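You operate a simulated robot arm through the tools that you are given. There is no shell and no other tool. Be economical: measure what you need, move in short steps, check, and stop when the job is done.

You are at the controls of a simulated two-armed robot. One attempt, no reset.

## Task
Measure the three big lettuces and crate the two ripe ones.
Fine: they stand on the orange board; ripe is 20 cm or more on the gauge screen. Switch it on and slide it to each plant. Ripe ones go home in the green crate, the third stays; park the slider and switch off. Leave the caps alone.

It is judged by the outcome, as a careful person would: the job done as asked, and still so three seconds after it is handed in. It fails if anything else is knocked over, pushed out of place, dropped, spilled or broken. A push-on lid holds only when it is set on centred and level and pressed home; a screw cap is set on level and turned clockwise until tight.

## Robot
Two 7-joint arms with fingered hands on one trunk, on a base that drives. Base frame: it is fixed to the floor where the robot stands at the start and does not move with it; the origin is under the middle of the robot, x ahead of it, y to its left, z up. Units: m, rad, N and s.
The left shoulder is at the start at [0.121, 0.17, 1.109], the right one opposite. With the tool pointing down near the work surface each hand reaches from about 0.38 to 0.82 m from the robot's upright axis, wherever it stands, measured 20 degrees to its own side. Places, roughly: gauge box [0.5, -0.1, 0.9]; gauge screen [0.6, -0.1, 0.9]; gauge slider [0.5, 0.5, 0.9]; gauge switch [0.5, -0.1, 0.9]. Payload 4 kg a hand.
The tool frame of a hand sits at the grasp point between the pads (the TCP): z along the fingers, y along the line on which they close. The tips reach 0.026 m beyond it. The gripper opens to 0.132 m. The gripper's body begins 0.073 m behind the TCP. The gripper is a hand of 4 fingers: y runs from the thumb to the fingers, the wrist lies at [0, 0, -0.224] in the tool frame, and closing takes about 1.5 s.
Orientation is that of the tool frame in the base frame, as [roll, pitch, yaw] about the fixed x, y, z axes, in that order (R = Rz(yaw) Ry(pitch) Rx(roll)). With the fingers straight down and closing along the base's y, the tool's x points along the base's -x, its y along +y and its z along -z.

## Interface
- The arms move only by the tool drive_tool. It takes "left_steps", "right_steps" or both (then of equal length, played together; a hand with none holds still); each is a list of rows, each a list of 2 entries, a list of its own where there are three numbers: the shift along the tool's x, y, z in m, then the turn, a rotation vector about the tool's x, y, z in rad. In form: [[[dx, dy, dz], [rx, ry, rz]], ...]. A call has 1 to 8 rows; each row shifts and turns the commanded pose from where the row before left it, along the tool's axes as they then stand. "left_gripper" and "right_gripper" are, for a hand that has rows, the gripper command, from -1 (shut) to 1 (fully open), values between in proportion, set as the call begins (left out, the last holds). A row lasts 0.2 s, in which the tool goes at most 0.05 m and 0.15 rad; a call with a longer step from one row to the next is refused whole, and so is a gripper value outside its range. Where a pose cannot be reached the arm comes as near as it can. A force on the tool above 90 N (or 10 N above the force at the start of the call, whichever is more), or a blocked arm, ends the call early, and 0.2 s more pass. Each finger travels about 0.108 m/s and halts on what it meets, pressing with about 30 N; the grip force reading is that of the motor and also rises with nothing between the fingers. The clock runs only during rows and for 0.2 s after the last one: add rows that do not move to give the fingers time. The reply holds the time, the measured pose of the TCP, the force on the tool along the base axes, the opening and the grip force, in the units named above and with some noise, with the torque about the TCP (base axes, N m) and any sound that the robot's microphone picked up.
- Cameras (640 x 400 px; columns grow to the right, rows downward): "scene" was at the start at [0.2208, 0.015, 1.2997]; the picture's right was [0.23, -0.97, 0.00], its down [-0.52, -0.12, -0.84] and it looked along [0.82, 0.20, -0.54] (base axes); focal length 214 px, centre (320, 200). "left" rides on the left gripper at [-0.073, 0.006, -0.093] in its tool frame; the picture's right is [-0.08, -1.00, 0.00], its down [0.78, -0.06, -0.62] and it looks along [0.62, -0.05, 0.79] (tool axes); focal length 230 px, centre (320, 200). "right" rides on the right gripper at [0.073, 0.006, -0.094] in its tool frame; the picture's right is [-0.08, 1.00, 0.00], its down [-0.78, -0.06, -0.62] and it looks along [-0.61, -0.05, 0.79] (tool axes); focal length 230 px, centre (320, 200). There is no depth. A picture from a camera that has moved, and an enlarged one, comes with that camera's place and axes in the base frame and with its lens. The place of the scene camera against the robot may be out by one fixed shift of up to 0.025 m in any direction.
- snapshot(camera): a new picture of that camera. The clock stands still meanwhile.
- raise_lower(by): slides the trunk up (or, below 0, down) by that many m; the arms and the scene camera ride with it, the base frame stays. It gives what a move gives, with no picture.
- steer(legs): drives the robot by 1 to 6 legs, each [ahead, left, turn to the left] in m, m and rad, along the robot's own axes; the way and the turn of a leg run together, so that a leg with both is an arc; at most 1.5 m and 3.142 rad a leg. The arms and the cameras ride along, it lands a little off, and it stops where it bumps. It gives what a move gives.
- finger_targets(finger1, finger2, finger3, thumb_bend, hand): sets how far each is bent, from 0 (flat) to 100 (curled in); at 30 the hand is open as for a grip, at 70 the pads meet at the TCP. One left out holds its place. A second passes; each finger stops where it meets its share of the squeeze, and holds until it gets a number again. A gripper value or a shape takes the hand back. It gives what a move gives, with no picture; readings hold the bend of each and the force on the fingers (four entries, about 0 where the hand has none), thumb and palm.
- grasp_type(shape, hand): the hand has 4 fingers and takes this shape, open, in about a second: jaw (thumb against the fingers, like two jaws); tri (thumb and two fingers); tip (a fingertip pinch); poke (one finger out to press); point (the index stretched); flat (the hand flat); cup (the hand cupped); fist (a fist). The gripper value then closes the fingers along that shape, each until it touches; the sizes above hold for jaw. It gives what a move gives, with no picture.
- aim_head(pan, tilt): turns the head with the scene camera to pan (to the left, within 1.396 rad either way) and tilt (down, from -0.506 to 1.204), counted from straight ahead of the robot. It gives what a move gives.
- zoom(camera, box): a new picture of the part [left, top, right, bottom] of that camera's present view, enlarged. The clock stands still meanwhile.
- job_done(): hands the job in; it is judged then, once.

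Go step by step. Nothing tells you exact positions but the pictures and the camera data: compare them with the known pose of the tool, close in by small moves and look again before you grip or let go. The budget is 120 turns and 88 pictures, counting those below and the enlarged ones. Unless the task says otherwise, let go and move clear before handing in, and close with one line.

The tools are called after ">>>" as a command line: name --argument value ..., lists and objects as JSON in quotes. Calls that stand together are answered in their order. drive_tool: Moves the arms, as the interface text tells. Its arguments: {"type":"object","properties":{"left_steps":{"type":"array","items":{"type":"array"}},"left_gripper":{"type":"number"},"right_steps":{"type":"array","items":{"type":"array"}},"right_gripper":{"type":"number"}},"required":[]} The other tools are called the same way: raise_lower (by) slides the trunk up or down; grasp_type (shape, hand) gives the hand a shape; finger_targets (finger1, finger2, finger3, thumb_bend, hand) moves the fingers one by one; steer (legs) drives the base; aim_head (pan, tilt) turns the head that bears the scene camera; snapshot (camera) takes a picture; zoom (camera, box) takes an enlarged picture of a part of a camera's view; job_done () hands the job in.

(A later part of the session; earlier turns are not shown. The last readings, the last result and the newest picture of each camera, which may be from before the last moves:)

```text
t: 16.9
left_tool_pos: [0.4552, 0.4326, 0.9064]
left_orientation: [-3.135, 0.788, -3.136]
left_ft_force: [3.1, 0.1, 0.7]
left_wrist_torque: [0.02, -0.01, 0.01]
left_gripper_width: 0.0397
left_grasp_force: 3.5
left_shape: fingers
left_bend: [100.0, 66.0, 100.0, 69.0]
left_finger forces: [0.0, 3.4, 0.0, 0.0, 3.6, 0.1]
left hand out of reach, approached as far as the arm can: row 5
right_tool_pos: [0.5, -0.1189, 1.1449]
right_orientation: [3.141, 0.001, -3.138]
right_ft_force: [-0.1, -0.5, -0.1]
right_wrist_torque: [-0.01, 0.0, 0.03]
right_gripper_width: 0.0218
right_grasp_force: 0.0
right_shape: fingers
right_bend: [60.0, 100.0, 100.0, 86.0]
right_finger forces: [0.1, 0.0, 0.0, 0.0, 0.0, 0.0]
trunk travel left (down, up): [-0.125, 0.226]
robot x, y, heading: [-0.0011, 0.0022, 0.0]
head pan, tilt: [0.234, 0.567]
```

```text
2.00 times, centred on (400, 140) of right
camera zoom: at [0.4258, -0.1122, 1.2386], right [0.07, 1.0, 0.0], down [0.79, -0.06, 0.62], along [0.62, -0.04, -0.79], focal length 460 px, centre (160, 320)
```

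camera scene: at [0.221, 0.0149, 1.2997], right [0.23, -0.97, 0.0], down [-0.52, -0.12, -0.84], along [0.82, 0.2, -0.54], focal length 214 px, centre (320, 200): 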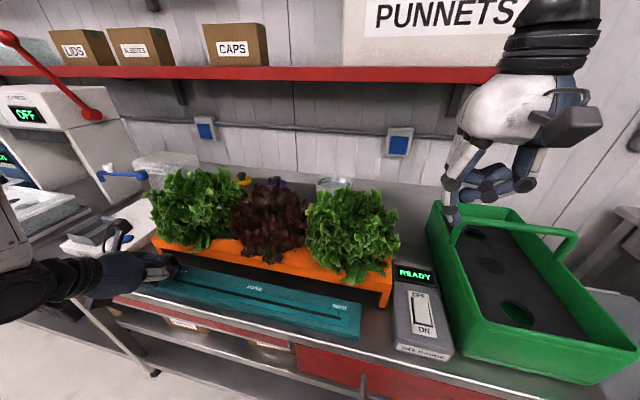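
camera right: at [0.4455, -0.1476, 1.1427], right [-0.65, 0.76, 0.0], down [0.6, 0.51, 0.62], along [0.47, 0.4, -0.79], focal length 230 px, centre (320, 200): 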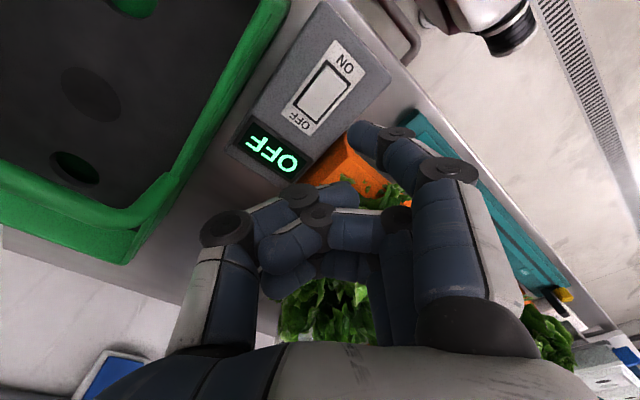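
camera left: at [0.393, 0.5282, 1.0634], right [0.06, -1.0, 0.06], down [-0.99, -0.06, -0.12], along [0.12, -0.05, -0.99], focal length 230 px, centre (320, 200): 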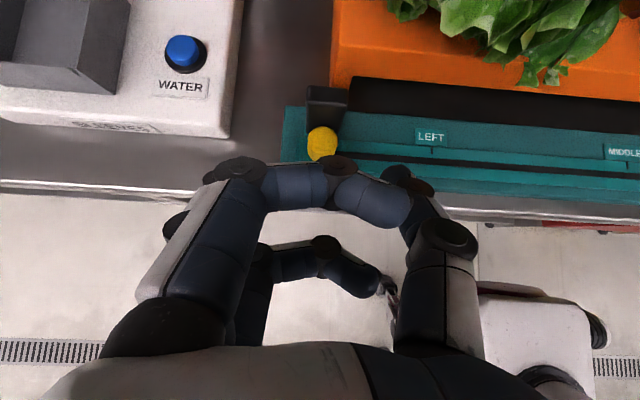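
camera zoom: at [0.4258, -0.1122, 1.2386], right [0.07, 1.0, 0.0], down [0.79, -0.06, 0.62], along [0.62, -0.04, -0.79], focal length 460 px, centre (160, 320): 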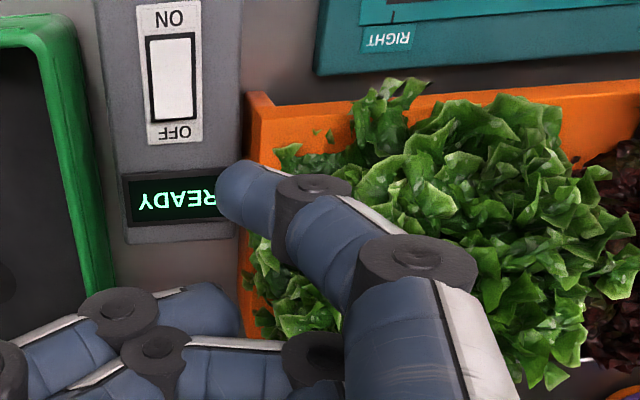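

The left arm runs out of reach here because it is too folded. I'll release, draw the hand back, and back the robot up 0.2 m so the whole rail is in comfortable reach.

>>> finger_targets --hand "left" --finger2 48 --thumb_bend 48

>>> drive_tool --left_steps '[[[0, 0, -0.03], [0, 0, 0]], [[0, 0, -0.03], [0, 0, 0]], [[0, 0, -0.03], [0, 0, 0]], [[-0.03, 0, 0], [0, 0, 0]]]'

>>> steer --legs '[[-0.2, 0, 0]]'

>>> snapshot --camera "scene"

```text
t: 17.9
left_tool_pos: [0.4537, 0.4331, 0.9062]
left_orientation: [-3.136, 0.786, -3.135]
left_ft_force: [-0.4, 0.6, 0.1]
left_wrist_torque: [0.01, -0.01, 0.0]
left_gripper_width: 0.0485
left_grasp_force: 0.1
left_shape: fingers
left_bend: [100.0, 48.0, 100.0, 48.0]
left_finger forces: [0.0, 0.1, 0.0, 0.0, 0.0, 0.0]
right_tool_pos: [0.4999, -0.1184, 1.1431]
right_orientation: [-3.14, 0.001, -3.134]
right_ft_force: [0.6, 0.6, 0.3]
right_wrist_torque: [0.03, -0.03, 0.01]
right_gripper_width: 0.0217
right_grasp_force: 0.0
right_shape: fingers
right_bend: [60.0, 100.0, 100.0, 86.0]
right_finger forces: [0.1, 0.0, 0.0, 0.0, 0.0, 0.0]
trunk travel left (down, up): [-0.125, 0.226]
robot x, y, heading: [-0.002, -0.001, -0.001]
head pan, tilt: [0.234, 0.567]
```

```text
t: 18.9
left_tool_pos: [0.4366, 0.4656, 0.992]
left_orientation: [-3.137, 0.788, -3.136]
left_ft_force: [1.4, 0.4, -0.5]
left_wrist_torque: [0.03, -0.03, 0.0]
left_gripper_width: 0.0487
left_grasp_force: 0.1
left_shape: fingers
left_bend: [100.0, 48.0, 100.0, 48.0]
left_finger forces: [0.0, 0.0, 0.0, 0.0, 0.1, 0.1]
left hand out of reach, approached as far as the arm can: row 1, 2, 3
right_tool_pos: [0.5003, -0.1188, 1.1447]
right_orientation: [-3.141, 0.0, -3.135]
right_ft_force: [0.0, -0.2, -0.1]
right_wrist_torque: [0.03, 0.0, 0.05]
right_gripper_width: 0.0215
right_grasp_force: 0.0
right_shape: fingers
right_bend: [60.0, 100.0, 100.0, 86.0]
right_finger forces: [0.0, 0.1, 0.0, 0.1, 0.1, 0.1]
trunk travel left (down, up): [-0.125, 0.226]
robot x, y, heading: [0.0026, -0.0015, -0.002]
head pan, tilt: [0.234, 0.567]
```

```text
t: 20.5
left_tool_pos: [0.2348, 0.4685, 0.9922]
left_orientation: [-3.134, 0.786, -3.133]
left_ft_force: [0.4, 0.1, -0.8]
left_wrist_torque: [-0.03, -0.01, 0.04]
left_gripper_width: 0.0485
left_grasp_force: 0.1
left_shape: fingers
left_bend: [100.0, 48.0, 100.0, 48.0]
left_finger forces: [0.0, 0.0, 0.1, 0.0, 0.0, 0.0]
right_tool_pos: [0.3001, -0.1182, 1.1458]
right_orientation: [-3.141, 0.001, -3.133]
right_ft_force: [-0.2, 0.2, 0.4]
right_wrist_torque: [-0.02, -0.04, 0.0]
right_gripper_width: 0.0215
right_grasp_force: 0.0
right_shape: fingers
right_bend: [60.0, 100.0, 100.0, 86.0]
right_finger forces: [0.0, 0.0, 0.1, 0.0, 0.0, 0.0]
trunk travel left (down, up): [-0.125, 0.226]
robot x, y, heading: [-0.1992, 0.0017, 0.002]
head pan, tilt: [0.234, 0.567]
```

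```text
54 pictures are left
camera scene: at [0.021, 0.0153, 1.2998], right [0.23, -0.97, 0.0], down [-0.52, -0.13, -0.84], along [0.82, 0.2, -0.54], focal length 214 px, centre (320, 200)
```

scene: 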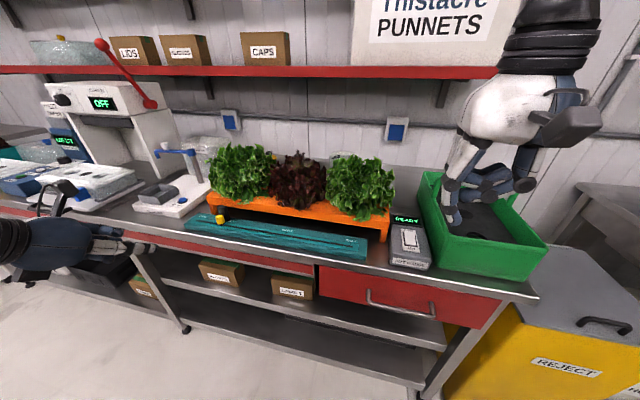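

The slider now sits at y ≈ 0.432. I'll bring the left hand back to a pre-grasp.

>>> drive_tool --left_steps '[[[-0.0226, -0.009, 0.0357], [0, 0, 0]], [[-0.0226, -0.009, 0.0357], [0, 0, 0]], [[-0.0226, -0.009, 0.0357], [0, 0, 0]], [[-0.0226, -0.009, 0.0357], [0, 0, 0]], [[0, 0, 0], [0, 0, 0]]]'

>>> snapshot --camera "left"

```text
t: 21.7
left_tool_pos: [0.4, 0.4326, 0.954]
left_orientation: [-3.136, 0.787, -3.133]
left_ft_force: [0.2, 0.1, 0.0]
left_wrist_torque: [0.0, 0.04, 0.02]
left_gripper_width: 0.0486
left_grasp_force: 0.0
left_shape: fingers
left_bend: [100.0, 48.0, 100.0, 48.0]
left_finger forces: [0.1, 0.0, 0.0, 0.0, 0.1, 0.0]
right_tool_pos: [0.2992, -0.1177, 1.1446]
right_orientation: [-3.141, -0.001, -3.133]
right_ft_force: [0.1, -0.8, 0.2]
right_wrist_torque: [0.01, -0.01, -0.01]
right_gripper_width: 0.0217
right_grasp_force: 0.0
right_shape: fingers
right_bend: [60.0, 100.0, 100.0, 86.0]
right_finger forces: [0.1, 0.0, 0.0, 0.0, 0.0, 0.1]
trunk travel left (down, up): [-0.125, 0.226]
robot x, y, heading: [-0.2008, -0.0002, 0.002]
head pan, tilt: [0.234, 0.567]
```

```text
53 pictures are left
camera left: at [0.3863, 0.4376, 1.0719], right [0.06, -1.0, 0.06], down [-0.99, -0.07, -0.12], along [0.12, -0.05, -0.99], focal length 230 px, centre (320, 200)
```

left: 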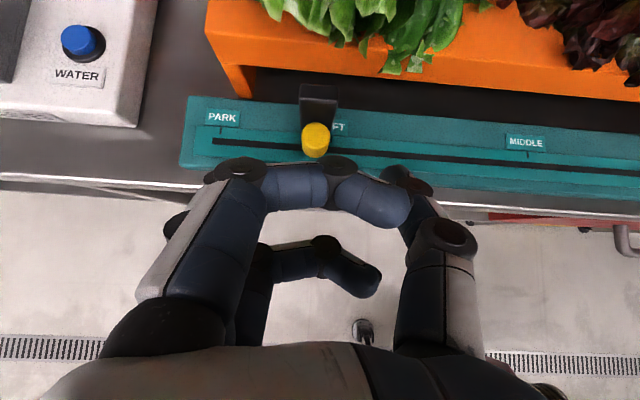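

Aligned. I advance and grip.

>>> drive_tool --left_steps '[[[0, 0, 0.022], [0, 0, 0]], [[0, 0, 0.022], [0, 0, 0]], [[0, 0, 0.021], [0, 0, 0]]]'

>>> finger_targets --hand "left" --finger2 70 --thumb_bend 70

>>> drive_tool --left_steps '[[[0, -0.006, 0], [0, 0, 0]], [[0, -0.006, 0], [0, 0, 0]], [[0, 0, 0], [0, 0, 0]], [[0, 0, 0], [0, 0, 0]], [[0, 0, 0], [0, 0, 0]]]'

>>> zoom --camera "scene" --box '[160, 130, 480, 330]'

```text
t: 22.5
left_tool_pos: [0.4471, 0.4314, 0.9075]
left_orientation: [-3.135, 0.785, -3.133]
left_ft_force: [0.6, 0.0, 0.2]
left_wrist_torque: [0.0, -0.01, 0.02]
left_gripper_width: 0.0487
left_grasp_force: 0.1
left_shape: fingers
left_bend: [100.0, 48.0, 100.0, 48.0]
left_finger forces: [0.0, 0.0, 0.0, 0.0, 0.0, 0.0]
right_tool_pos: [0.3019, -0.1186, 1.1435]
right_orientation: [3.141, 0.002, -3.134]
right_ft_force: [-0.1, -0.5, 0.5]
right_wrist_torque: [0.0, 0.01, 0.01]
right_gripper_width: 0.0218
right_grasp_force: 0.0
right_shape: fingers
right_bend: [60.0, 100.0, 100.0, 86.0]
right_finger forces: [0.1, 0.0, 0.1, 0.0, 0.0, 0.0]
trunk travel left (down, up): [-0.125, 0.226]
robot x, y, heading: [-0.2, 0.002, 0.003]
head pan, tilt: [0.234, 0.567]
```

```text
t: 23.5
left_tool_pos: [0.4466, 0.4321, 0.9088]
left_orientation: [-3.133, 0.787, -3.132]
left_ft_force: [2.6, 0.2, -1.2]
left_wrist_torque: [0.02, -0.04, 0.02]
left_gripper_width: 0.04
left_grasp_force: 5.6
left_shape: fingers
left_bend: [100.0, 64.0, 100.0, 67.0]
left_finger forces: [0.0, 5.8, 0.0, 0.1, 5.8, 0.1]
right_tool_pos: [0.3004, -0.117, 1.1439]
right_orientation: [-3.14, -0.001, -3.133]
right_ft_force: [0.5, -0.3, -0.2]
right_wrist_torque: [-0.02, 0.0, 0.02]
right_gripper_width: 0.0217
right_grasp_force: 0.0
right_shape: fingers
right_bend: [60.0, 100.0, 100.0, 86.0]
right_finger forces: [0.0, 0.0, 0.0, 0.0, 0.0, 0.1]
trunk travel left (down, up): [-0.125, 0.226]
robot x, y, heading: [-0.1994, 0.0025, 0.004]
head pan, tilt: [0.234, 0.567]
```

```text
t: 24.7
left_tool_pos: [0.4459, 0.4203, 0.9083]
left_orientation: [-3.136, 0.788, -3.135]
left_ft_force: [2.7, -1.8, -1.3]
left_wrist_torque: [0.0, -0.02, 0.0]
left_gripper_width: 0.0399
left_grasp_force: 5.3
left_shape: fingers
left_bend: [100.0, 64.0, 100.0, 67.0]
left_finger forces: [0.1, 4.7, 0.0, 0.1, 6.9, 0.0]
right_tool_pos: [0.301, -0.1176, 1.1447]
right_orientation: [-3.141, 0.0, -3.133]
right_ft_force: [0.4, -0.1, -0.5]
right_wrist_torque: [-0.01, -0.01, 0.03]
right_gripper_width: 0.0216
right_grasp_force: 0.1
right_shape: fingers
right_bend: [60.0, 100.0, 100.0, 86.0]
right_finger forces: [0.0, 0.0, 0.0, 0.0, 0.0, 0.0]
trunk travel left (down, up): [-0.125, 0.226]
robot x, y, heading: [-0.1981, -0.0008, 0.003]
head pan, tilt: [0.234, 0.567]
```

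```text
2.00 times, centred on (320, 230) of scene
camera zoom: at [0.0218, 0.015, 1.2997], right [0.23, -0.97, 0.0], down [-0.52, -0.13, -0.84], along [0.82, 0.2, -0.54], focal length 429 px, centre (320, 140)
```

zoom: 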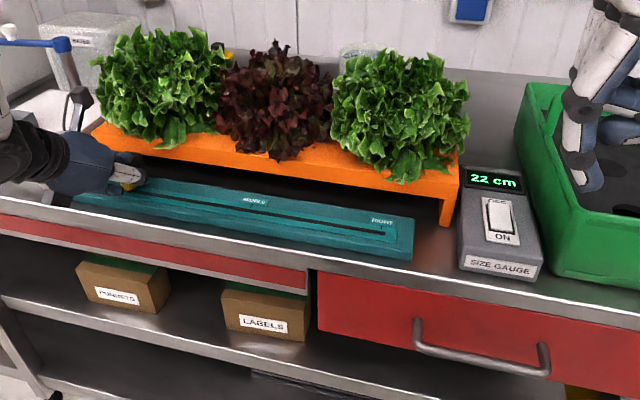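

LEFT reads 22 cm, so it is ripe. Next I slide to MIDDLE (y ≈ 0.225).

>>> drive_tool --left_steps '[[[0, -0.028, 0], [0, 0, 0]], [[0, -0.028, 0], [0, 0, 0]], [[0, -0.028, 0], [0, 0, 0]], [[0, -0.028, 0], [0, 0, 0]], [[0, -0.028, 0], [0, 0, 0]], [[0, -0.028, 0], [0, 0, 0]], [[0, -0.025, 0], [0, 0, 0]], [[0, 0, 0], [0, 0, 0]]]'

>>> zoom --camera "scene" --box '[160, 130, 480, 330]'

```text
t: 26.5
left_tool_pos: [0.4435, 0.244, 0.9037]
left_orientation: [-3.057, 0.771, -3.023]
left_ft_force: [-11.4, 1.3, -5.9]
left_wrist_torque: [0.02, 0.25, 0.12]
left_gripper_width: 0.0398
left_grasp_force: 7.0
left_shape: fingers
left_bend: [100.0, 64.0, 100.0, 68.0]
left_finger forces: [0.1, 8.2, 0.1, 0.0, 6.3, 0.1]
right_tool_pos: [0.299, -0.118, 1.1442]
right_orientation: [-3.141, -0.001, -3.134]
right_ft_force: [1.3, 0.3, -0.8]
right_wrist_torque: [-0.01, 0.0, 0.02]
right_gripper_width: 0.0218
right_grasp_force: 0.0
right_shape: fingers
right_bend: [60.0, 100.0, 100.0, 86.0]
right_finger forces: [0.2, 0.0, 0.0, 0.0, 0.0, 0.1]
trunk travel left (down, up): [-0.125, 0.226]
robot x, y, heading: [-0.1996, -0.0009, 0.003]
head pan, tilt: [0.234, 0.567]
```

```text
2.00 times, centred on (320, 230) of scene
camera zoom: at [0.0209, 0.0158, 1.2996], right [0.23, -0.97, 0.0], down [-0.52, -0.13, -0.84], along [0.82, 0.2, -0.54], focal length 429 px, centre (320, 140)
```

zoom: 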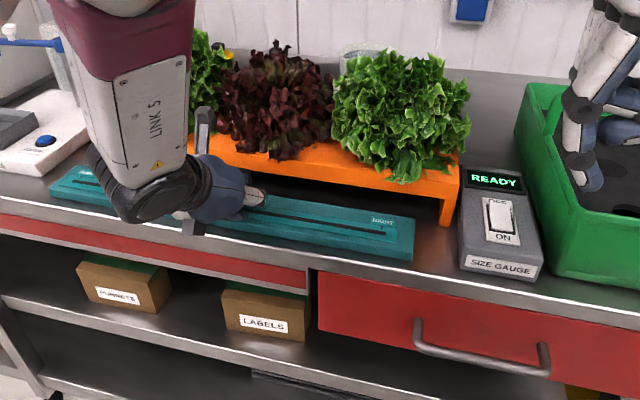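

MIDDLE isn't quite reached and the arm is straining again. I'll release, back out, and shift the base 0.3 m right.

>>> finger_targets --hand "left" --finger2 48 --thumb_bend 48

>>> drive_tool --left_steps '[[[0, 0.019, -0.01], [0, 0, 0]], [[0, 0, -0.03], [0, 0, 0]], [[0, 0, -0.03], [0, 0, 0]], [[-0.01, 0.03, -0.03], [0, 0, 0]], [[0, 0.04, 0], [0, 0, 0]], [[0, 0, 0], [0, 0, 0]]]'

>>> snapshot --camera "left"

```text
t: 27.5
left_tool_pos: [0.4467, 0.2424, 0.9092]
left_orientation: [-3.053, 0.783, -3.023]
left_ft_force: [-0.2, 1.7, -0.6]
left_wrist_torque: [0.02, 0.0, 0.01]
left_gripper_width: 0.0487
left_grasp_force: 0.0
left_shape: fingers
left_bend: [100.0, 48.0, 100.0, 48.0]
left_finger forces: [0.1, 0.0, 0.1, 0.1, 0.1, 0.0]
right_tool_pos: [0.301, -0.1184, 1.1444]
right_orientation: [-3.141, -0.001, -3.134]
right_ft_force: [-1.4, 0.6, -0.1]
right_wrist_torque: [0.0, -0.01, 0.01]
right_gripper_width: 0.0216
right_grasp_force: 0.0
right_shape: fingers
right_bend: [60.0, 100.0, 100.0, 86.0]
right_finger forces: [0.0, 0.0, 0.1, 0.0, 0.0, 0.0]
trunk travel left (down, up): [-0.125, 0.226]
robot x, y, heading: [-0.1982, -0.0045, -0.003]
head pan, tilt: [0.234, 0.567]
```

```text
t: 28.9
left_tool_pos: [0.3829, 0.3164, 0.9875]
left_orientation: [-3.137, 0.788, -3.137]
left_ft_force: [-0.5, -0.7, 0.2]
left_wrist_torque: [0.0, 0.0, 0.01]
left_gripper_width: 0.0489
left_grasp_force: 0.0
left_shape: fingers
left_bend: [100.0, 48.0, 100.0, 48.0]
left_finger forces: [0.1, 0.0, 0.0, 0.1, 0.0, 0.1]
right_tool_pos: [0.3004, -0.1181, 1.1461]
right_orientation: [3.141, 0.0, -3.133]
right_ft_force: [0.1, -0.2, 0.4]
right_wrist_torque: [0.0, 0.02, 0.01]
right_gripper_width: 0.0216
right_grasp_force: 0.0
right_shape: fingers
right_bend: [60.0, 100.0, 100.0, 86.0]
right_finger forces: [0.1, 0.1, 0.1, 0.0, 0.1, 0.1]
trunk travel left (down, up): [-0.125, 0.226]
robot x, y, heading: [-0.2009, -0.0009, 0.001]
head pan, tilt: [0.234, 0.567]
```

```text
50 pictures are left
camera left: at [0.3683, 0.3221, 1.1039], right [0.06, -1.0, 0.06], down [-0.99, -0.06, -0.12], along [0.12, -0.05, -0.99], focal length 230 px, centre (320, 200)
```

left: 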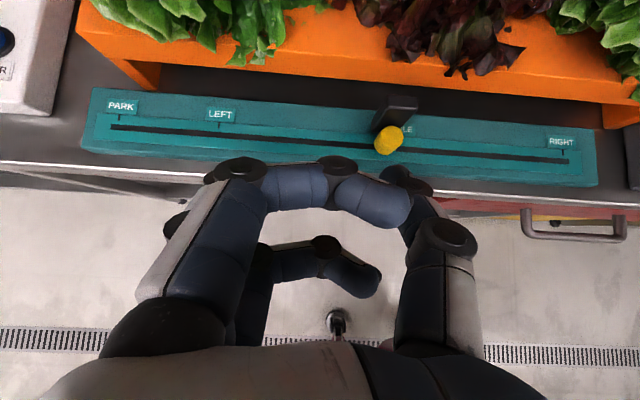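

The knob is at (0.454, 0.249). I'll drive 0.3 m right.

>>> steer --legs '[[-0.03, -0.3, 0]]'

```text
t: 32.1
left_tool_pos: [0.3532, 0.0194, 0.986]
left_orientation: [-3.134, 0.787, -3.135]
left_ft_force: [0.9, -0.2, 0.0]
left_wrist_torque: [-0.01, -0.01, -0.01]
left_gripper_width: 0.0485
left_grasp_force: 0.1
left_shape: fingers
left_bend: [100.0, 48.0, 100.0, 48.0]
left_finger forces: [0.0, 0.0, 0.0, 0.0, 0.1, 0.0]
right_tool_pos: [0.2708, -0.4137, 1.1449]
right_orientation: [3.141, 0.001, -3.135]
right_ft_force: [-0.5, 0.1, 0.1]
right_wrist_torque: [-0.02, 0.01, 0.01]
right_gripper_width: 0.0216
right_grasp_force: 0.1
right_shape: fingers
right_bend: [60.0, 100.0, 100.0, 86.0]
right_finger forces: [0.0, 0.1, 0.1, 0.1, 0.1, 0.1]
trunk travel left (down, up): [-0.125, 0.226]
robot x, y, heading: [-0.2265, -0.2953, -0.002]
head pan, tilt: [0.234, 0.567]
```

>>> drive_tool --left_steps '[[[-0.0019, 0.0383, 0.0092], [0, 0, 0]], [[-0.0019, 0.0383, 0.0092], [0, 0, 0]], [[-0.0019, 0.0383, 0.0092], [0, 0, 0]], [[-0.0019, 0.0383, 0.0092], [0, 0, 0]], [[-0.0019, 0.0383, 0.0092], [0, 0, 0]], [[-0.0019, 0.0383, 0.0092], [0, 0, 0]], [[0, 0, 0], [0, 0, 0]]]'

>>> zoom --camera "left" --box '[160, 60, 480, 260]'

```text
t: 33.7
left_tool_pos: [0.4005, 0.2501, 0.9546]
left_orientation: [-3.134, 0.788, -3.136]
left_ft_force: [0.3, -0.3, -0.7]
left_wrist_torque: [0.01, 0.04, 0.03]
left_gripper_width: 0.0485
left_grasp_force: 0.0
left_shape: fingers
left_bend: [100.0, 48.0, 100.0, 48.0]
left_finger forces: [0.0, 0.1, 0.0, 0.1, 0.0, 0.0]
right_tool_pos: [0.2715, -0.4153, 1.1439]
right_orientation: [-3.141, 0.001, -3.134]
right_ft_force: [0.3, 0.6, 1.3]
right_wrist_torque: [0.0, -0.02, -0.05]
right_gripper_width: 0.0216
right_grasp_force: 0.1
right_shape: fingers
right_bend: [60.0, 100.0, 100.0, 86.0]
right_finger forces: [0.0, 0.0, 0.0, 0.1, 0.1, 0.0]
trunk travel left (down, up): [-0.125, 0.226]
robot x, y, heading: [-0.2278, -0.2985, 0.001]
head pan, tilt: [0.234, 0.567]
```

```text
2.00 times, centred on (320, 160) of left
camera zoom: at [0.3863, 0.2557, 1.0715], right [0.06, -1.0, 0.06], down [-0.99, -0.06, -0.12], along [0.12, -0.05, -0.99], focal length 460 px, centre (320, 280)
```

zoom: 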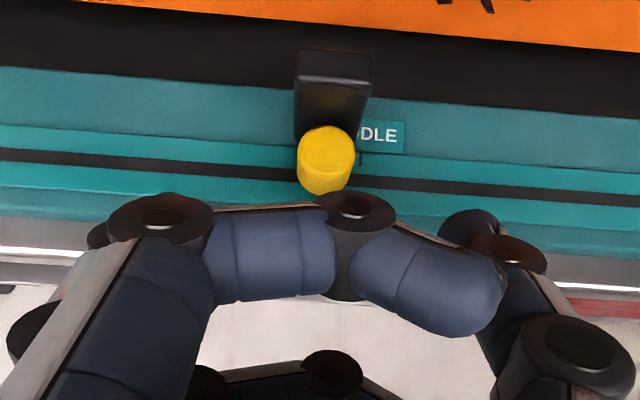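

The knob is 4 mm to the right, and the MIDDLE tick about 15 mm beyond it. I approach, grip and slide onto the tick.

>>> drive_tool --left_steps '[[[0, -0.004, 0.022], [0, 0, 0]], [[0, 0, 0.022], [0, 0, 0]], [[0, 0, 0.021], [0, 0, 0]]]'

>>> finger_targets --hand "left" --finger2 70 --thumb_bend 70

>>> drive_tool --left_steps '[[[0, -0.008, 0], [0, 0, 0]], [[0, -0.008, 0], [0, 0, 0]], [[0, 0, 0], [0, 0, 0]], [[0, 0, 0], [0, 0, 0]], [[0, 0, 0], [0, 0, 0]]]'

>>> aim_head --pan 0.35 --tilt 0.55

>>> snapshot --camera "scene"

```text
t: 34.5
left_tool_pos: [0.4466, 0.2467, 0.9074]
left_orientation: [-3.137, 0.786, -3.135]
left_ft_force: [0.5, -0.2, -0.3]
left_wrist_torque: [0.0, 0.05, -0.02]
left_gripper_width: 0.0487
left_grasp_force: 0.1
left_shape: fingers
left_bend: [100.0, 48.0, 100.0, 48.0]
left_finger forces: [0.1, 0.0, 0.0, 0.0, 0.1, 0.0]
right_tool_pos: [0.2712, -0.4134, 1.1457]
right_orientation: [3.142, 0.002, -3.134]
right_ft_force: [0.2, -0.2, 0.3]
right_wrist_torque: [0.0, 0.01, -0.01]
right_gripper_width: 0.0215
right_grasp_force: 0.1
right_shape: fingers
right_bend: [60.0, 100.0, 100.0, 86.0]
right_finger forces: [0.0, 0.0, 0.0, 0.0, 0.0, 0.1]
trunk travel left (down, up): [-0.125, 0.226]
robot x, y, heading: [-0.2291, -0.2959, 0.0]
head pan, tilt: [0.234, 0.567]
```

```text
t: 35.5
left_tool_pos: [0.4464, 0.2457, 0.909]
left_orientation: [-3.134, 0.789, -3.135]
left_ft_force: [1.9, 0.2, 0.0]
left_wrist_torque: [0.0, -0.02, 0.05]
left_gripper_width: 0.0401
left_grasp_force: 5.9
left_shape: fingers
left_bend: [100.0, 64.0, 100.0, 67.0]
left_finger forces: [0.0, 5.6, 0.1, 0.1, 5.9, 0.1]
right_tool_pos: [0.2719, -0.4145, 1.145]
right_orientation: [-3.141, 0.0, -3.137]
right_ft_force: [0.0, -0.2, -0.1]
right_wrist_torque: [0.0, 0.0, -0.02]
right_gripper_width: 0.0214
right_grasp_force: 0.0
right_shape: fingers
right_bend: [60.0, 100.0, 100.0, 86.0]
right_finger forces: [0.0, 0.1, 0.0, 0.0, 0.0, 0.0]
trunk travel left (down, up): [-0.125, 0.226]
robot x, y, heading: [-0.2314, -0.2949, -0.001]
head pan, tilt: [0.234, 0.567]
```

```text
t: 36.7
left_tool_pos: [0.4471, 0.2281, 0.9092]
left_orientation: [-3.135, 0.787, -3.133]
left_ft_force: [2.6, -2.8, -0.7]
left_wrist_torque: [-0.02, 0.0, -0.01]
left_gripper_width: 0.04
left_grasp_force: 5.3
left_shape: fingers
left_bend: [100.0, 64.0, 100.0, 67.0]
left_finger forces: [0.0, 4.7, 0.0, 0.1, 7.1, 0.0]
right_tool_pos: [0.2711, -0.4144, 1.1443]
right_orientation: [3.141, -0.001, -3.134]
right_ft_force: [-0.2, 0.4, -0.4]
right_wrist_torque: [0.0, -0.04, -0.02]
right_gripper_width: 0.0217
right_grasp_force: 0.1
right_shape: fingers
right_bend: [60.0, 100.0, 100.0, 86.0]
right_finger forces: [0.0, 0.0, 0.1, 0.1, 0.0, 0.0]
trunk travel left (down, up): [-0.125, 0.226]
robot x, y, heading: [-0.2314, -0.2951, -0.001]
head pan, tilt: [0.234, 0.567]
```

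```text
t: 37.4
left_tool_pos: [0.4458, 0.2306, 0.9086]
left_orientation: [-3.135, 0.787, -3.136]
left_ft_force: [2.6, -2.8, -1.1]
left_wrist_torque: [0.05, -0.04, 0.0]
left_gripper_width: 0.0401
left_grasp_force: 6.0
left_shape: fingers
left_bend: [100.0, 64.0, 100.0, 67.0]
left_finger forces: [0.0, 4.7, 0.1, 0.0, 7.1, 0.1]
right_tool_pos: [0.2708, -0.415, 1.1443]
right_orientation: [3.141, 0.0, -3.136]
right_ft_force: [0.0, 0.6, -0.1]
right_wrist_torque: [0.02, -0.03, 0.02]
right_gripper_width: 0.0216
right_grasp_force: 0.1
right_shape: fingers
right_bend: [60.0, 100.0, 100.0, 86.0]
right_finger forces: [0.1, 0.0, 0.0, 0.0, 0.1, 0.1]
trunk travel left (down, up): [-0.125, 0.226]
robot x, y, heading: [-0.228, -0.298, 0.002]
head pan, tilt: [0.351, 0.55]
```

```text
48 pictures are left
camera scene: at [-0.0103, -0.2709, 1.3013], right [0.34, -0.94, 0.0], down [-0.49, -0.18, -0.85], along [0.8, 0.29, -0.52], focal length 214 px, centre (320, 200)
```

scene: 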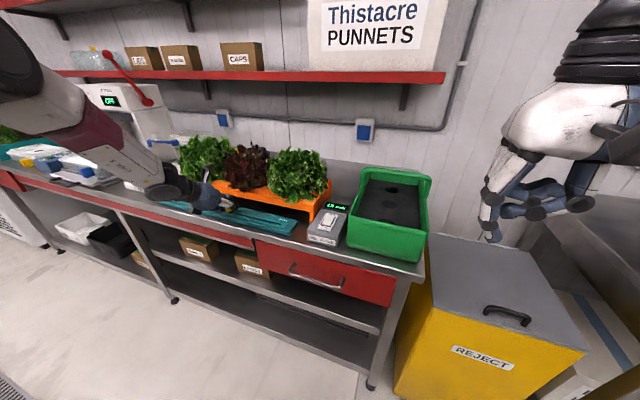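

>>> zoom --camera "scene" --box '[270, 170, 398, 250]'

```text
5.00 times, centred on (334, 210) of scene
camera zoom: at [-0.0103, -0.2709, 1.3013], right [0.34, -0.94, 0.0], down [-0.49, -0.18, -0.85], along [0.8, 0.29, -0.52], focal length 1072 px, centre (250, 150)
```

zoom: 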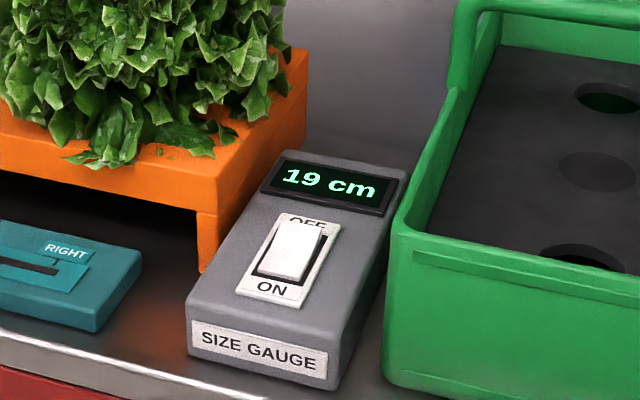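

MIDDLE reads 19 cm, so not ripe. Now to RIGHT (y ≈ 0.04).

>>> drive_tool --left_steps '[[[0, -0.028, 0], [0, 0, 0]], [[0, -0.028, 0], [0, 0, 0]], [[0, -0.028, 0], [0, 0, 0]], [[0, -0.028, 0], [0, 0, 0]], [[0, -0.028, 0], [0, 0, 0]], [[0, -0.028, 0], [0, 0, 0]], [[0, -0.02, 0], [0, 0, 0]], [[0, 0, 0], [0, 0, 0]]]'

>>> zoom --camera "scene" --box '[206, 170, 398, 290]'

```text
t: 39.2
left_tool_pos: [0.4466, 0.0406, 0.9101]
left_orientation: [-3.134, 0.787, -3.135]
left_ft_force: [0.3, -0.7, -4.1]
left_wrist_torque: [-0.05, 0.06, 0.02]
left_gripper_width: 0.04
left_grasp_force: 5.4
left_shape: fingers
left_bend: [100.0, 64.0, 100.0, 68.0]
left_finger forces: [0.1, 4.6, 0.1, 0.0, 6.2, 0.0]
right_tool_pos: [0.2708, -0.4135, 1.1453]
right_orientation: [3.141, 0.001, -3.135]
right_ft_force: [0.4, -0.1, -0.6]
right_wrist_torque: [-0.01, 0.02, 0.01]
right_gripper_width: 0.0218
right_grasp_force: 0.1
right_shape: fingers
right_bend: [60.0, 100.0, 100.0, 86.0]
right_finger forces: [0.0, 0.0, 0.1, 0.0, 0.1, 0.0]
trunk travel left (down, up): [-0.125, 0.226]
robot x, y, heading: [-0.2307, -0.2963, 0.006]
head pan, tilt: [0.351, 0.55]
```

```text
3.33 times, centred on (302, 230) of scene
camera zoom: at [-0.0105, -0.2706, 1.3013], right [0.34, -0.94, 0.0], down [-0.49, -0.18, -0.85], along [0.8, 0.29, -0.52], focal length 715 px, centre (380, 100)
```

zoom: 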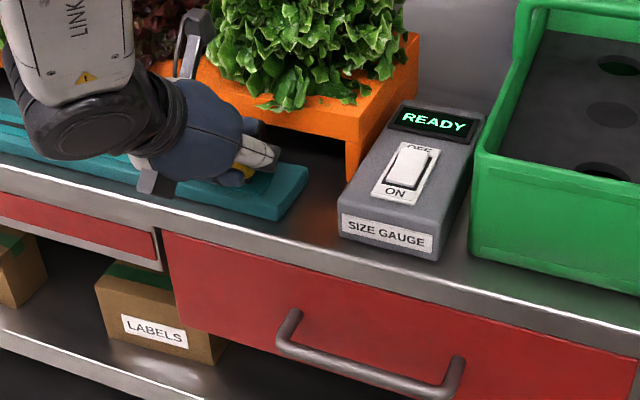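

It reads READY, so not on the mark yet. I'll check the offset from above.

>>> zoom --camera "left" --box '[160, 60, 480, 260]'

```text
2.00 times, centred on (320, 160) of left
camera zoom: at [0.4325, 0.0467, 1.0266], right [0.06, -1.0, 0.06], down [-0.99, -0.06, -0.12], along [0.12, -0.05, -0.99], focal length 460 px, centre (320, 280)
```

zoom: 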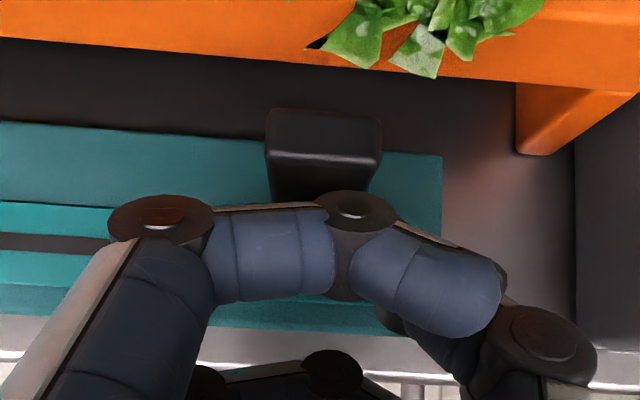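

It looks close to the mark; the reading may just need a moment. I'll wait and re-read.

>>> drive_tool --left_steps '[[[0, 0, 0], [0, 0, 0]], [[0, 0, 0], [0, 0, 0]], [[0, 0, 0], [0, 0, 0]], [[0, 0, 0], [0, 0, 0]]]'

>>> zoom --camera "scene" --box '[206, 170, 398, 290]'

```text
t: 40.2
left_tool_pos: [0.4473, 0.0401, 0.9093]
left_orientation: [-3.134, 0.787, -3.135]
left_ft_force: [-1.9, -1.1, -4.9]
left_wrist_torque: [-0.02, 0.09, 0.04]
left_gripper_width: 0.0401
left_grasp_force: 4.7
left_shape: fingers
left_bend: [100.0, 64.0, 100.0, 68.0]
left_finger forces: [0.0, 4.5, 0.1, 0.1, 6.2, 0.1]
right_tool_pos: [0.2709, -0.4149, 1.1453]
right_orientation: [-3.14, 0.0, -3.134]
right_ft_force: [0.7, 0.0, -0.7]
right_wrist_torque: [0.0, 0.0, -0.02]
right_gripper_width: 0.0215
right_grasp_force: 0.0
right_shape: fingers
right_bend: [60.0, 100.0, 100.0, 86.0]
right_finger forces: [0.0, 0.0, 0.0, 0.1, 0.0, 0.0]
trunk travel left (down, up): [-0.125, 0.226]
robot x, y, heading: [-0.2305, -0.2958, -0.001]
head pan, tilt: [0.351, 0.55]
```

```text
3.33 times, centred on (302, 230) of scene
camera zoom: at [-0.0104, -0.2706, 1.3013], right [0.34, -0.94, 0.0], down [-0.49, -0.18, -0.85], along [0.8, 0.29, -0.52], focal length 715 px, centre (380, 100)
```

zoom: 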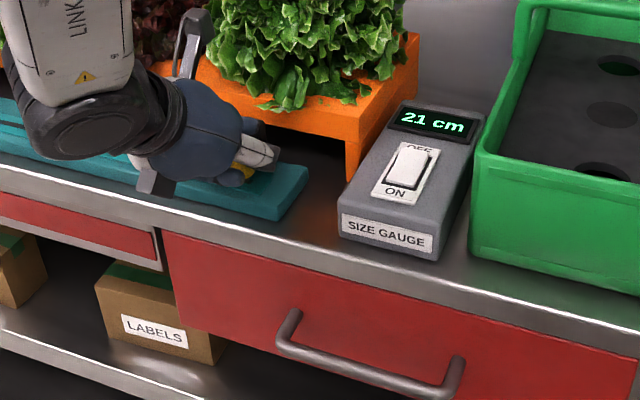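

RIGHT reads 21 cm, ripe. So LEFT and RIGHT go in the crate. Now I slide back towards PARK, as far as this stance allows.

>>> drive_tool --left_steps '[[[0, 0.035, 0], [0, 0, 0]], [[0, 0.035, 0], [0, 0, 0]], [[0, 0.035, 0], [0, 0, 0]], [[0, 0.035, 0], [0, 0, 0]], [[0, 0.035, 0], [0, 0, 0]], [[0, 0.035, 0], [0, 0, 0]], [[0, 0.035, 0], [0, 0, 0]], [[0, 0.035, 0], [0, 0, 0]]]'

>>> drive_tool --left_steps '[[[0, 0.02, 0], [0, 0, 0]], [[0, 0.02, 0], [0, 0, 0]], [[0, 0, 0], [0, 0, 0]]]'

```text
t: 42.0
left_tool_pos: [0.447, 0.3225, 0.909]
left_orientation: [-3.134, 0.789, -3.135]
left_ft_force: [1.5, 0.7, -0.3]
left_wrist_torque: [0.02, -0.05, 0.01]
left_gripper_width: 0.0402
left_grasp_force: 5.9
left_shape: fingers
left_bend: [100.0, 64.0, 100.0, 67.0]
left_finger forces: [0.0, 5.9, 0.0, 0.0, 5.7, 0.0]
right_tool_pos: [0.2703, -0.4132, 1.1437]
right_orientation: [3.141, 0.001, -3.134]
right_ft_force: [-0.1, 0.6, -0.1]
right_wrist_torque: [-0.03, 0.01, -0.01]
right_gripper_width: 0.0218
right_grasp_force: 0.0
right_shape: fingers
right_bend: [60.0, 100.0, 100.0, 86.0]
right_finger forces: [0.1, 0.0, 0.0, 0.1, 0.0, 0.0]
trunk travel left (down, up): [-0.125, 0.226]
robot x, y, heading: [-0.2293, -0.2945, -0.002]
head pan, tilt: [0.351, 0.55]
```

```text
t: 42.8
left_tool_pos: [0.4467, 0.3617, 0.9093]
left_orientation: [-3.138, 0.788, -3.133]
left_ft_force: [3.1, 0.4, 2.8]
left_wrist_torque: [0.0, -0.05, 0.01]
left_gripper_width: 0.04
left_grasp_force: 6.8
left_shape: fingers
left_bend: [100.0, 64.0, 100.0, 67.0]
left_finger forces: [0.1, 5.8, 0.1, 0.0, 6.2, 0.0]
right_tool_pos: [0.2712, -0.4138, 1.1463]
right_orientation: [-3.141, 0.0, -3.135]
right_ft_force: [0.0, 1.4, 0.3]
right_wrist_torque: [0.02, 0.0, 0.02]
right_gripper_width: 0.0215
right_grasp_force: 0.0
right_shape: fingers
right_bend: [60.0, 100.0, 100.0, 86.0]
right_finger forces: [0.0, 0.0, 0.0, 0.0, 0.0, 0.1]
trunk travel left (down, up): [-0.125, 0.226]
robot x, y, heading: [-0.2242, -0.2988, -0.0]
head pan, tilt: [0.351, 0.55]
```

>>> drive_tool --left_steps '[[[0, 0.02, 0], [0, 0, 0]], [[0, 0.02, 0], [0, 0, 0]], [[0, 0.02, 0], [0, 0, 0]], [[0, 0, 0], [0, 0, 0]]]'

```text
t: 43.8
left_tool_pos: [0.4457, 0.4218, 0.9081]
left_orientation: [-3.135, 0.788, -3.135]
left_ft_force: [5.3, -1.4, 2.6]
left_wrist_torque: [-0.02, -0.1, -0.04]
left_gripper_width: 0.0401
left_grasp_force: 6.6
left_shape: fingers
left_bend: [100.0, 64.0, 100.0, 67.0]
left_finger forces: [0.0, 5.4, 0.0, 0.0, 7.4, 0.1]
right_tool_pos: [0.2714, -0.4142, 1.1448]
right_orientation: [3.142, 0.0, -3.135]
right_ft_force: [-0.1, 0.3, 0.0]
right_wrist_torque: [-0.02, 0.03, -0.01]
right_gripper_width: 0.0218
right_grasp_force: 0.1
right_shape: fingers
right_bend: [60.0, 100.0, 100.0, 86.0]
right_finger forces: [0.1, 0.0, 0.0, 0.0, 0.0, 0.1]
trunk travel left (down, up): [-0.125, 0.226]
robot x, y, heading: [-0.231, -0.2978, -0.0]
head pan, tilt: [0.351, 0.55]
```

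It is still tracking well, so I continue to PARK.

>>> drive_tool --left_steps '[[[0, 0.018, 0], [0, 0, 0]], [[0, 0.018, 0], [0, 0, 0]], [[0, 0.018, 0], [0, 0, 0]], [[0, 0, 0], [0, 0, 0]]]'

>>> drive_tool --left_steps '[[[0, 0.016, 0], [0, 0, 0]], [[0, 0.016, 0], [0, 0, 0]], [[0, 0.014, 0], [0, 0, 0]], [[0, 0, 0], [0, 0, 0]], [[0, 0, 0], [0, 0, 0]]]'

>>> zoom --camera "scene" --box '[80, 120, 400, 320]'

```text
t: 44.8
left_tool_pos: [0.446, 0.4754, 0.9084]
left_orientation: [-3.134, 0.787, -3.135]
left_ft_force: [4.0, -0.3, 4.3]
left_wrist_torque: [-0.01, -0.09, 0.02]
left_gripper_width: 0.04
left_grasp_force: 6.6
left_shape: fingers
left_bend: [100.0, 64.0, 100.0, 68.0]
left_finger forces: [0.0, 6.1, 0.0, 0.0, 6.4, 0.0]
right_tool_pos: [0.2711, -0.4154, 1.1449]
right_orientation: [-3.141, 0.001, -3.135]
right_ft_force: [0.5, 0.5, -0.5]
right_wrist_torque: [0.01, 0.01, 0.03]
right_gripper_width: 0.0219
right_grasp_force: 0.1
right_shape: fingers
right_bend: [60.0, 100.0, 100.0, 86.0]
right_finger forces: [0.0, 0.0, 0.0, 0.1, 0.1, 0.0]
trunk travel left (down, up): [-0.125, 0.226]
robot x, y, heading: [-0.2301, -0.2977, -0.001]
head pan, tilt: [0.351, 0.55]
```

```text
t: 46.0
left_tool_pos: [0.4461, 0.4749, 0.9075]
left_orientation: [-3.135, 0.788, -3.137]
left_ft_force: [3.7, 0.1, 5.5]
left_wrist_torque: [0.02, -0.12, 0.02]
left_gripper_width: 0.0398
left_grasp_force: 6.2
left_shape: fingers
left_bend: [100.0, 64.0, 100.0, 68.0]
left_finger forces: [0.1, 6.2, 0.0, 0.0, 6.3, 0.0]
left hand out of reach, approached as far as the arm can: row 1, 2, 3
right_tool_pos: [0.2712, -0.4139, 1.1455]
right_orientation: [-3.141, 0.0, -3.136]
right_ft_force: [0.6, 0.0, -0.5]
right_wrist_torque: [-0.03, 0.01, -0.02]
right_gripper_width: 0.0217
right_grasp_force: 0.0
right_shape: fingers
right_bend: [60.0, 100.0, 100.0, 86.0]
right_finger forces: [0.0, 0.1, 0.0, 0.0, 0.0, 0.0]
trunk travel left (down, up): [-0.125, 0.226]
robot x, y, heading: [-0.2274, -0.2961, -0.003]
head pan, tilt: [0.351, 0.55]
```

```text
2.00 times, centred on (240, 220) of scene
camera zoom: at [-0.0108, -0.2712, 1.3014], right [0.34, -0.94, 0.0], down [-0.49, -0.18, -0.85], along [0.8, 0.29, -0.52], focal length 429 px, centre (480, 160)
```

zoom: 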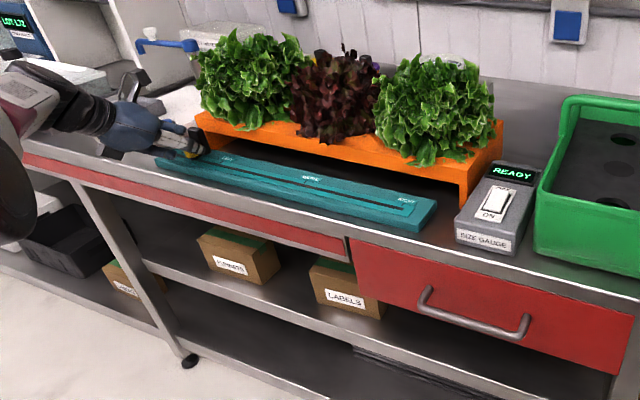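

The arm is at its limit 45 mm short of PARK. I'll let the base carry the held slider the rest of the way.

>>> steer --legs '[[0, 0.045, 0]]'

>>> zoom --camera "left" --box '[160, 60, 480, 260]'

```text
t: 47.0
left_tool_pos: [0.4451, 0.5182, 0.9066]
left_orientation: [-3.137, 0.787, -3.137]
left_ft_force: [5.3, -2.3, 5.0]
left_wrist_torque: [-0.04, -0.17, -0.01]
left_gripper_width: 0.0398
left_grasp_force: 7.1
left_shape: fingers
left_bend: [100.0, 64.0, 100.0, 67.0]
left_finger forces: [0.0, 5.7, 0.1, 0.0, 7.5, 0.0]
right_tool_pos: [0.2715, -0.3702, 1.1459]
right_orientation: [3.141, 0.0, -3.134]
right_ft_force: [0.4, -0.6, 0.2]
right_wrist_torque: [0.03, 0.0, 0.0]
right_gripper_width: 0.0217
right_grasp_force: 0.0
right_shape: fingers
right_bend: [60.0, 100.0, 100.0, 86.0]
right_finger forces: [0.1, 0.0, 0.0, 0.0, 0.0, 0.0]
trunk travel left (down, up): [-0.125, 0.226]
robot x, y, heading: [-0.2271, -0.2498, 0.003]
head pan, tilt: [0.351, 0.55]
```

```text
2.00 times, centred on (320, 160) of left
camera zoom: at [0.4311, 0.5253, 1.025], right [0.06, -1.0, 0.06], down [-0.99, -0.06, -0.12], along [0.12, -0.05, -0.99], focal length 460 px, centre (320, 280)
```

zoom: 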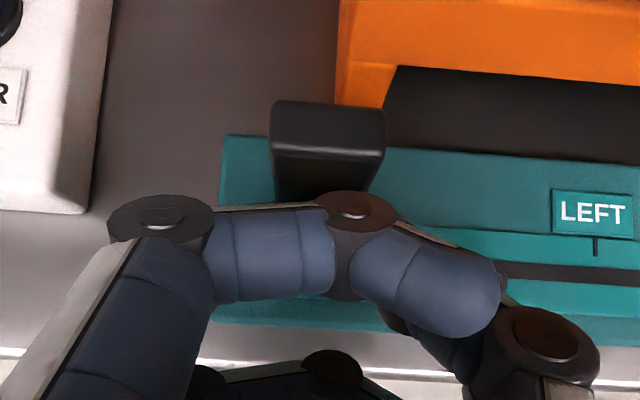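

It is about 2 mm short of the starting spot, so I nudge it a few millimetres, release and back out.

>>> drive_tool --left_steps '[[[0, 0.004, 0], [0, 0, 0]], [[0, 0, 0], [0, 0, 0]]]'

>>> finger_targets --hand "left" --finger2 48 --thumb_bend 48

>>> drive_tool --left_steps '[[[0, 0, -0.025], [0, 0, 0]], [[0, 0, -0.03], [0, 0, 0]], [[0, 0, -0.03], [0, 0, 0]], [[-0.03, 0, -0.02], [0, 0, 0]], [[-0.03, 0, -0.02], [0, 0, 0]], [[-0.03, 0, -0.02], [0, 0, 0]]]'

>>> snapshot --camera "left"

```text
t: 47.6
left_tool_pos: [0.4467, 0.5185, 0.9091]
left_orientation: [-3.136, 0.789, -3.134]
left_ft_force: [1.4, -1.1, 2.2]
left_wrist_torque: [-0.03, -0.06, -0.01]
left_gripper_width: 0.0401
left_grasp_force: 6.0
left_shape: fingers
left_bend: [100.0, 64.0, 100.0, 67.0]
left_finger forces: [0.0, 5.7, 0.1, 0.0, 6.8, 0.0]
left hand out of reach, approached as far as the arm can: row 1
right_tool_pos: [0.2703, -0.3694, 1.1444]
right_orientation: [-3.141, -0.001, -3.137]
right_ft_force: [-0.5, -0.1, 0.0]
right_wrist_torque: [0.05, 0.0, 0.01]
right_gripper_width: 0.0218
right_grasp_force: 0.1
right_shape: fingers
right_bend: [60.0, 100.0, 100.0, 86.0]
right_finger forces: [0.0, 0.1, 0.0, 0.0, 0.0, 0.0]
trunk travel left (down, up): [-0.125, 0.226]
robot x, y, heading: [-0.2277, -0.2478, 0.0]
head pan, tilt: [0.351, 0.55]
```

```text
t: 48.6
left_tool_pos: [0.4449, 0.5194, 0.9066]
left_orientation: [-3.136, 0.787, -3.135]
left_ft_force: [-0.2, 0.0, 0.4]
left_wrist_torque: [-0.02, 0.01, -0.02]
left_gripper_width: 0.0484
left_grasp_force: 0.1
left_shape: fingers
left_bend: [100.0, 48.0, 100.0, 48.0]
left_finger forces: [0.0, 0.0, 0.0, 0.1, 0.1, 0.1]
right_tool_pos: [0.2707, -0.3698, 1.1443]
right_orientation: [-3.141, -0.001, -3.135]
right_ft_force: [0.3, 0.3, 0.1]
right_wrist_torque: [0.01, 0.0, 0.02]
right_gripper_width: 0.0217
right_grasp_force: 0.0
right_shape: fingers
right_bend: [60.0, 100.0, 100.0, 86.0]
right_finger forces: [0.0, 0.0, 0.0, 0.0, 0.0, 0.1]
trunk travel left (down, up): [-0.125, 0.226]
robot x, y, heading: [-0.2273, -0.253, 0.005]
head pan, tilt: [0.351, 0.55]
```

```text
t: 50.0
left_tool_pos: [0.4061, 0.5198, 1.0753]
left_orientation: [-3.136, 0.787, -3.136]
left_ft_force: [-0.5, 0.4, -0.2]
left_wrist_torque: [-0.01, 0.02, 0.02]
left_gripper_width: 0.0486
left_grasp_force: 0.1
left_shape: fingers
left_bend: [100.0, 48.0, 100.0, 48.0]
left_finger forces: [0.0, 0.0, 0.1, 0.0, 0.0, 0.0]
right_tool_pos: [0.2711, -0.3689, 1.1458]
right_orientation: [-3.141, 0.002, -3.135]
right_ft_force: [0.6, -0.6, 0.4]
right_wrist_torque: [-0.03, 0.02, 0.01]
right_gripper_width: 0.0218
right_grasp_force: 0.1
right_shape: fingers
right_bend: [60.0, 100.0, 100.0, 86.0]
right_finger forces: [0.0, 0.0, 0.0, 0.0, 0.0, 0.0]
trunk travel left (down, up): [-0.125, 0.226]
robot x, y, heading: [-0.2291, -0.2505, 0.002]
head pan, tilt: [0.351, 0.55]
```

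```text
41 pictures are left
camera left: at [0.3916, 0.5259, 1.1909], right [0.06, -1.0, 0.06], down [-0.99, -0.06, -0.12], along [0.12, -0.05, -0.99], focal length 230 px, centre (320, 200)
```

left: 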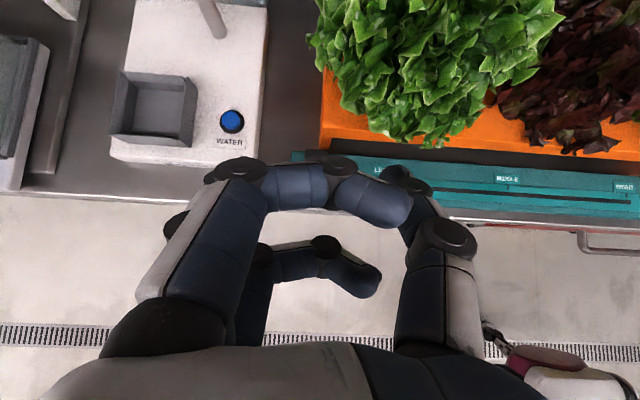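

The slider is parked, hand clear. Now I study the lettuces and crate closely to plan the grasp.

>>> aim_head --pan 0.5 --tilt 0.45

>>> zoom --camera "scene" --box '[210, 150, 370, 250]'

```text
t: 50.7
left_tool_pos: [0.4064, 0.5198, 1.0733]
left_orientation: [-3.135, 0.787, -3.134]
left_ft_force: [0.0, 0.1, -0.8]
left_wrist_torque: [0.02, -0.02, 0.01]
left_gripper_width: 0.0486
left_grasp_force: 0.1
left_shape: fingers
left_bend: [100.0, 48.0, 100.0, 48.0]
left_finger forces: [0.1, 0.0, 0.0, 0.0, 0.0, 0.0]
right_tool_pos: [0.2708, -0.3699, 1.1445]
right_orientation: [-3.141, -0.001, -3.135]
right_ft_force: [0.1, 0.1, 0.2]
right_wrist_torque: [-0.04, 0.02, -0.03]
right_gripper_width: 0.0213
right_grasp_force: 0.1
right_shape: fingers
right_bend: [60.0, 100.0, 100.0, 86.0]
right_finger forces: [0.1, 0.0, 0.0, 0.1, 0.0, 0.1]
trunk travel left (down, up): [-0.125, 0.226]
robot x, y, heading: [-0.2275, -0.251, 0.007]
head pan, tilt: [0.499, 0.45]
```

```text
4.00 times, centred on (290, 200) of scene
camera zoom: at [-0.0143, -0.2127, 1.3104], right [0.48, -0.88, 0.0], down [-0.38, -0.21, -0.9], along [0.79, 0.43, -0.44], focal length 858 px, centre (440, 200)
```

zoom: 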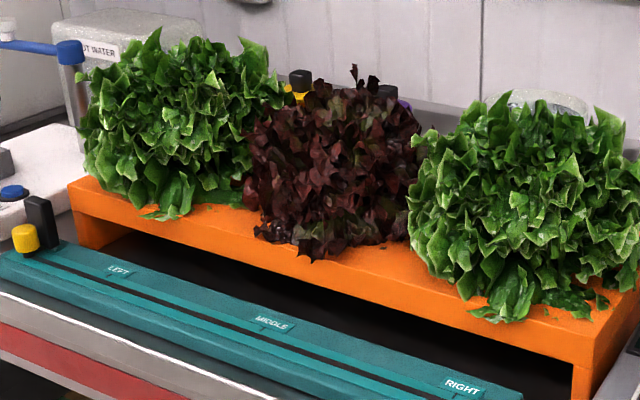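

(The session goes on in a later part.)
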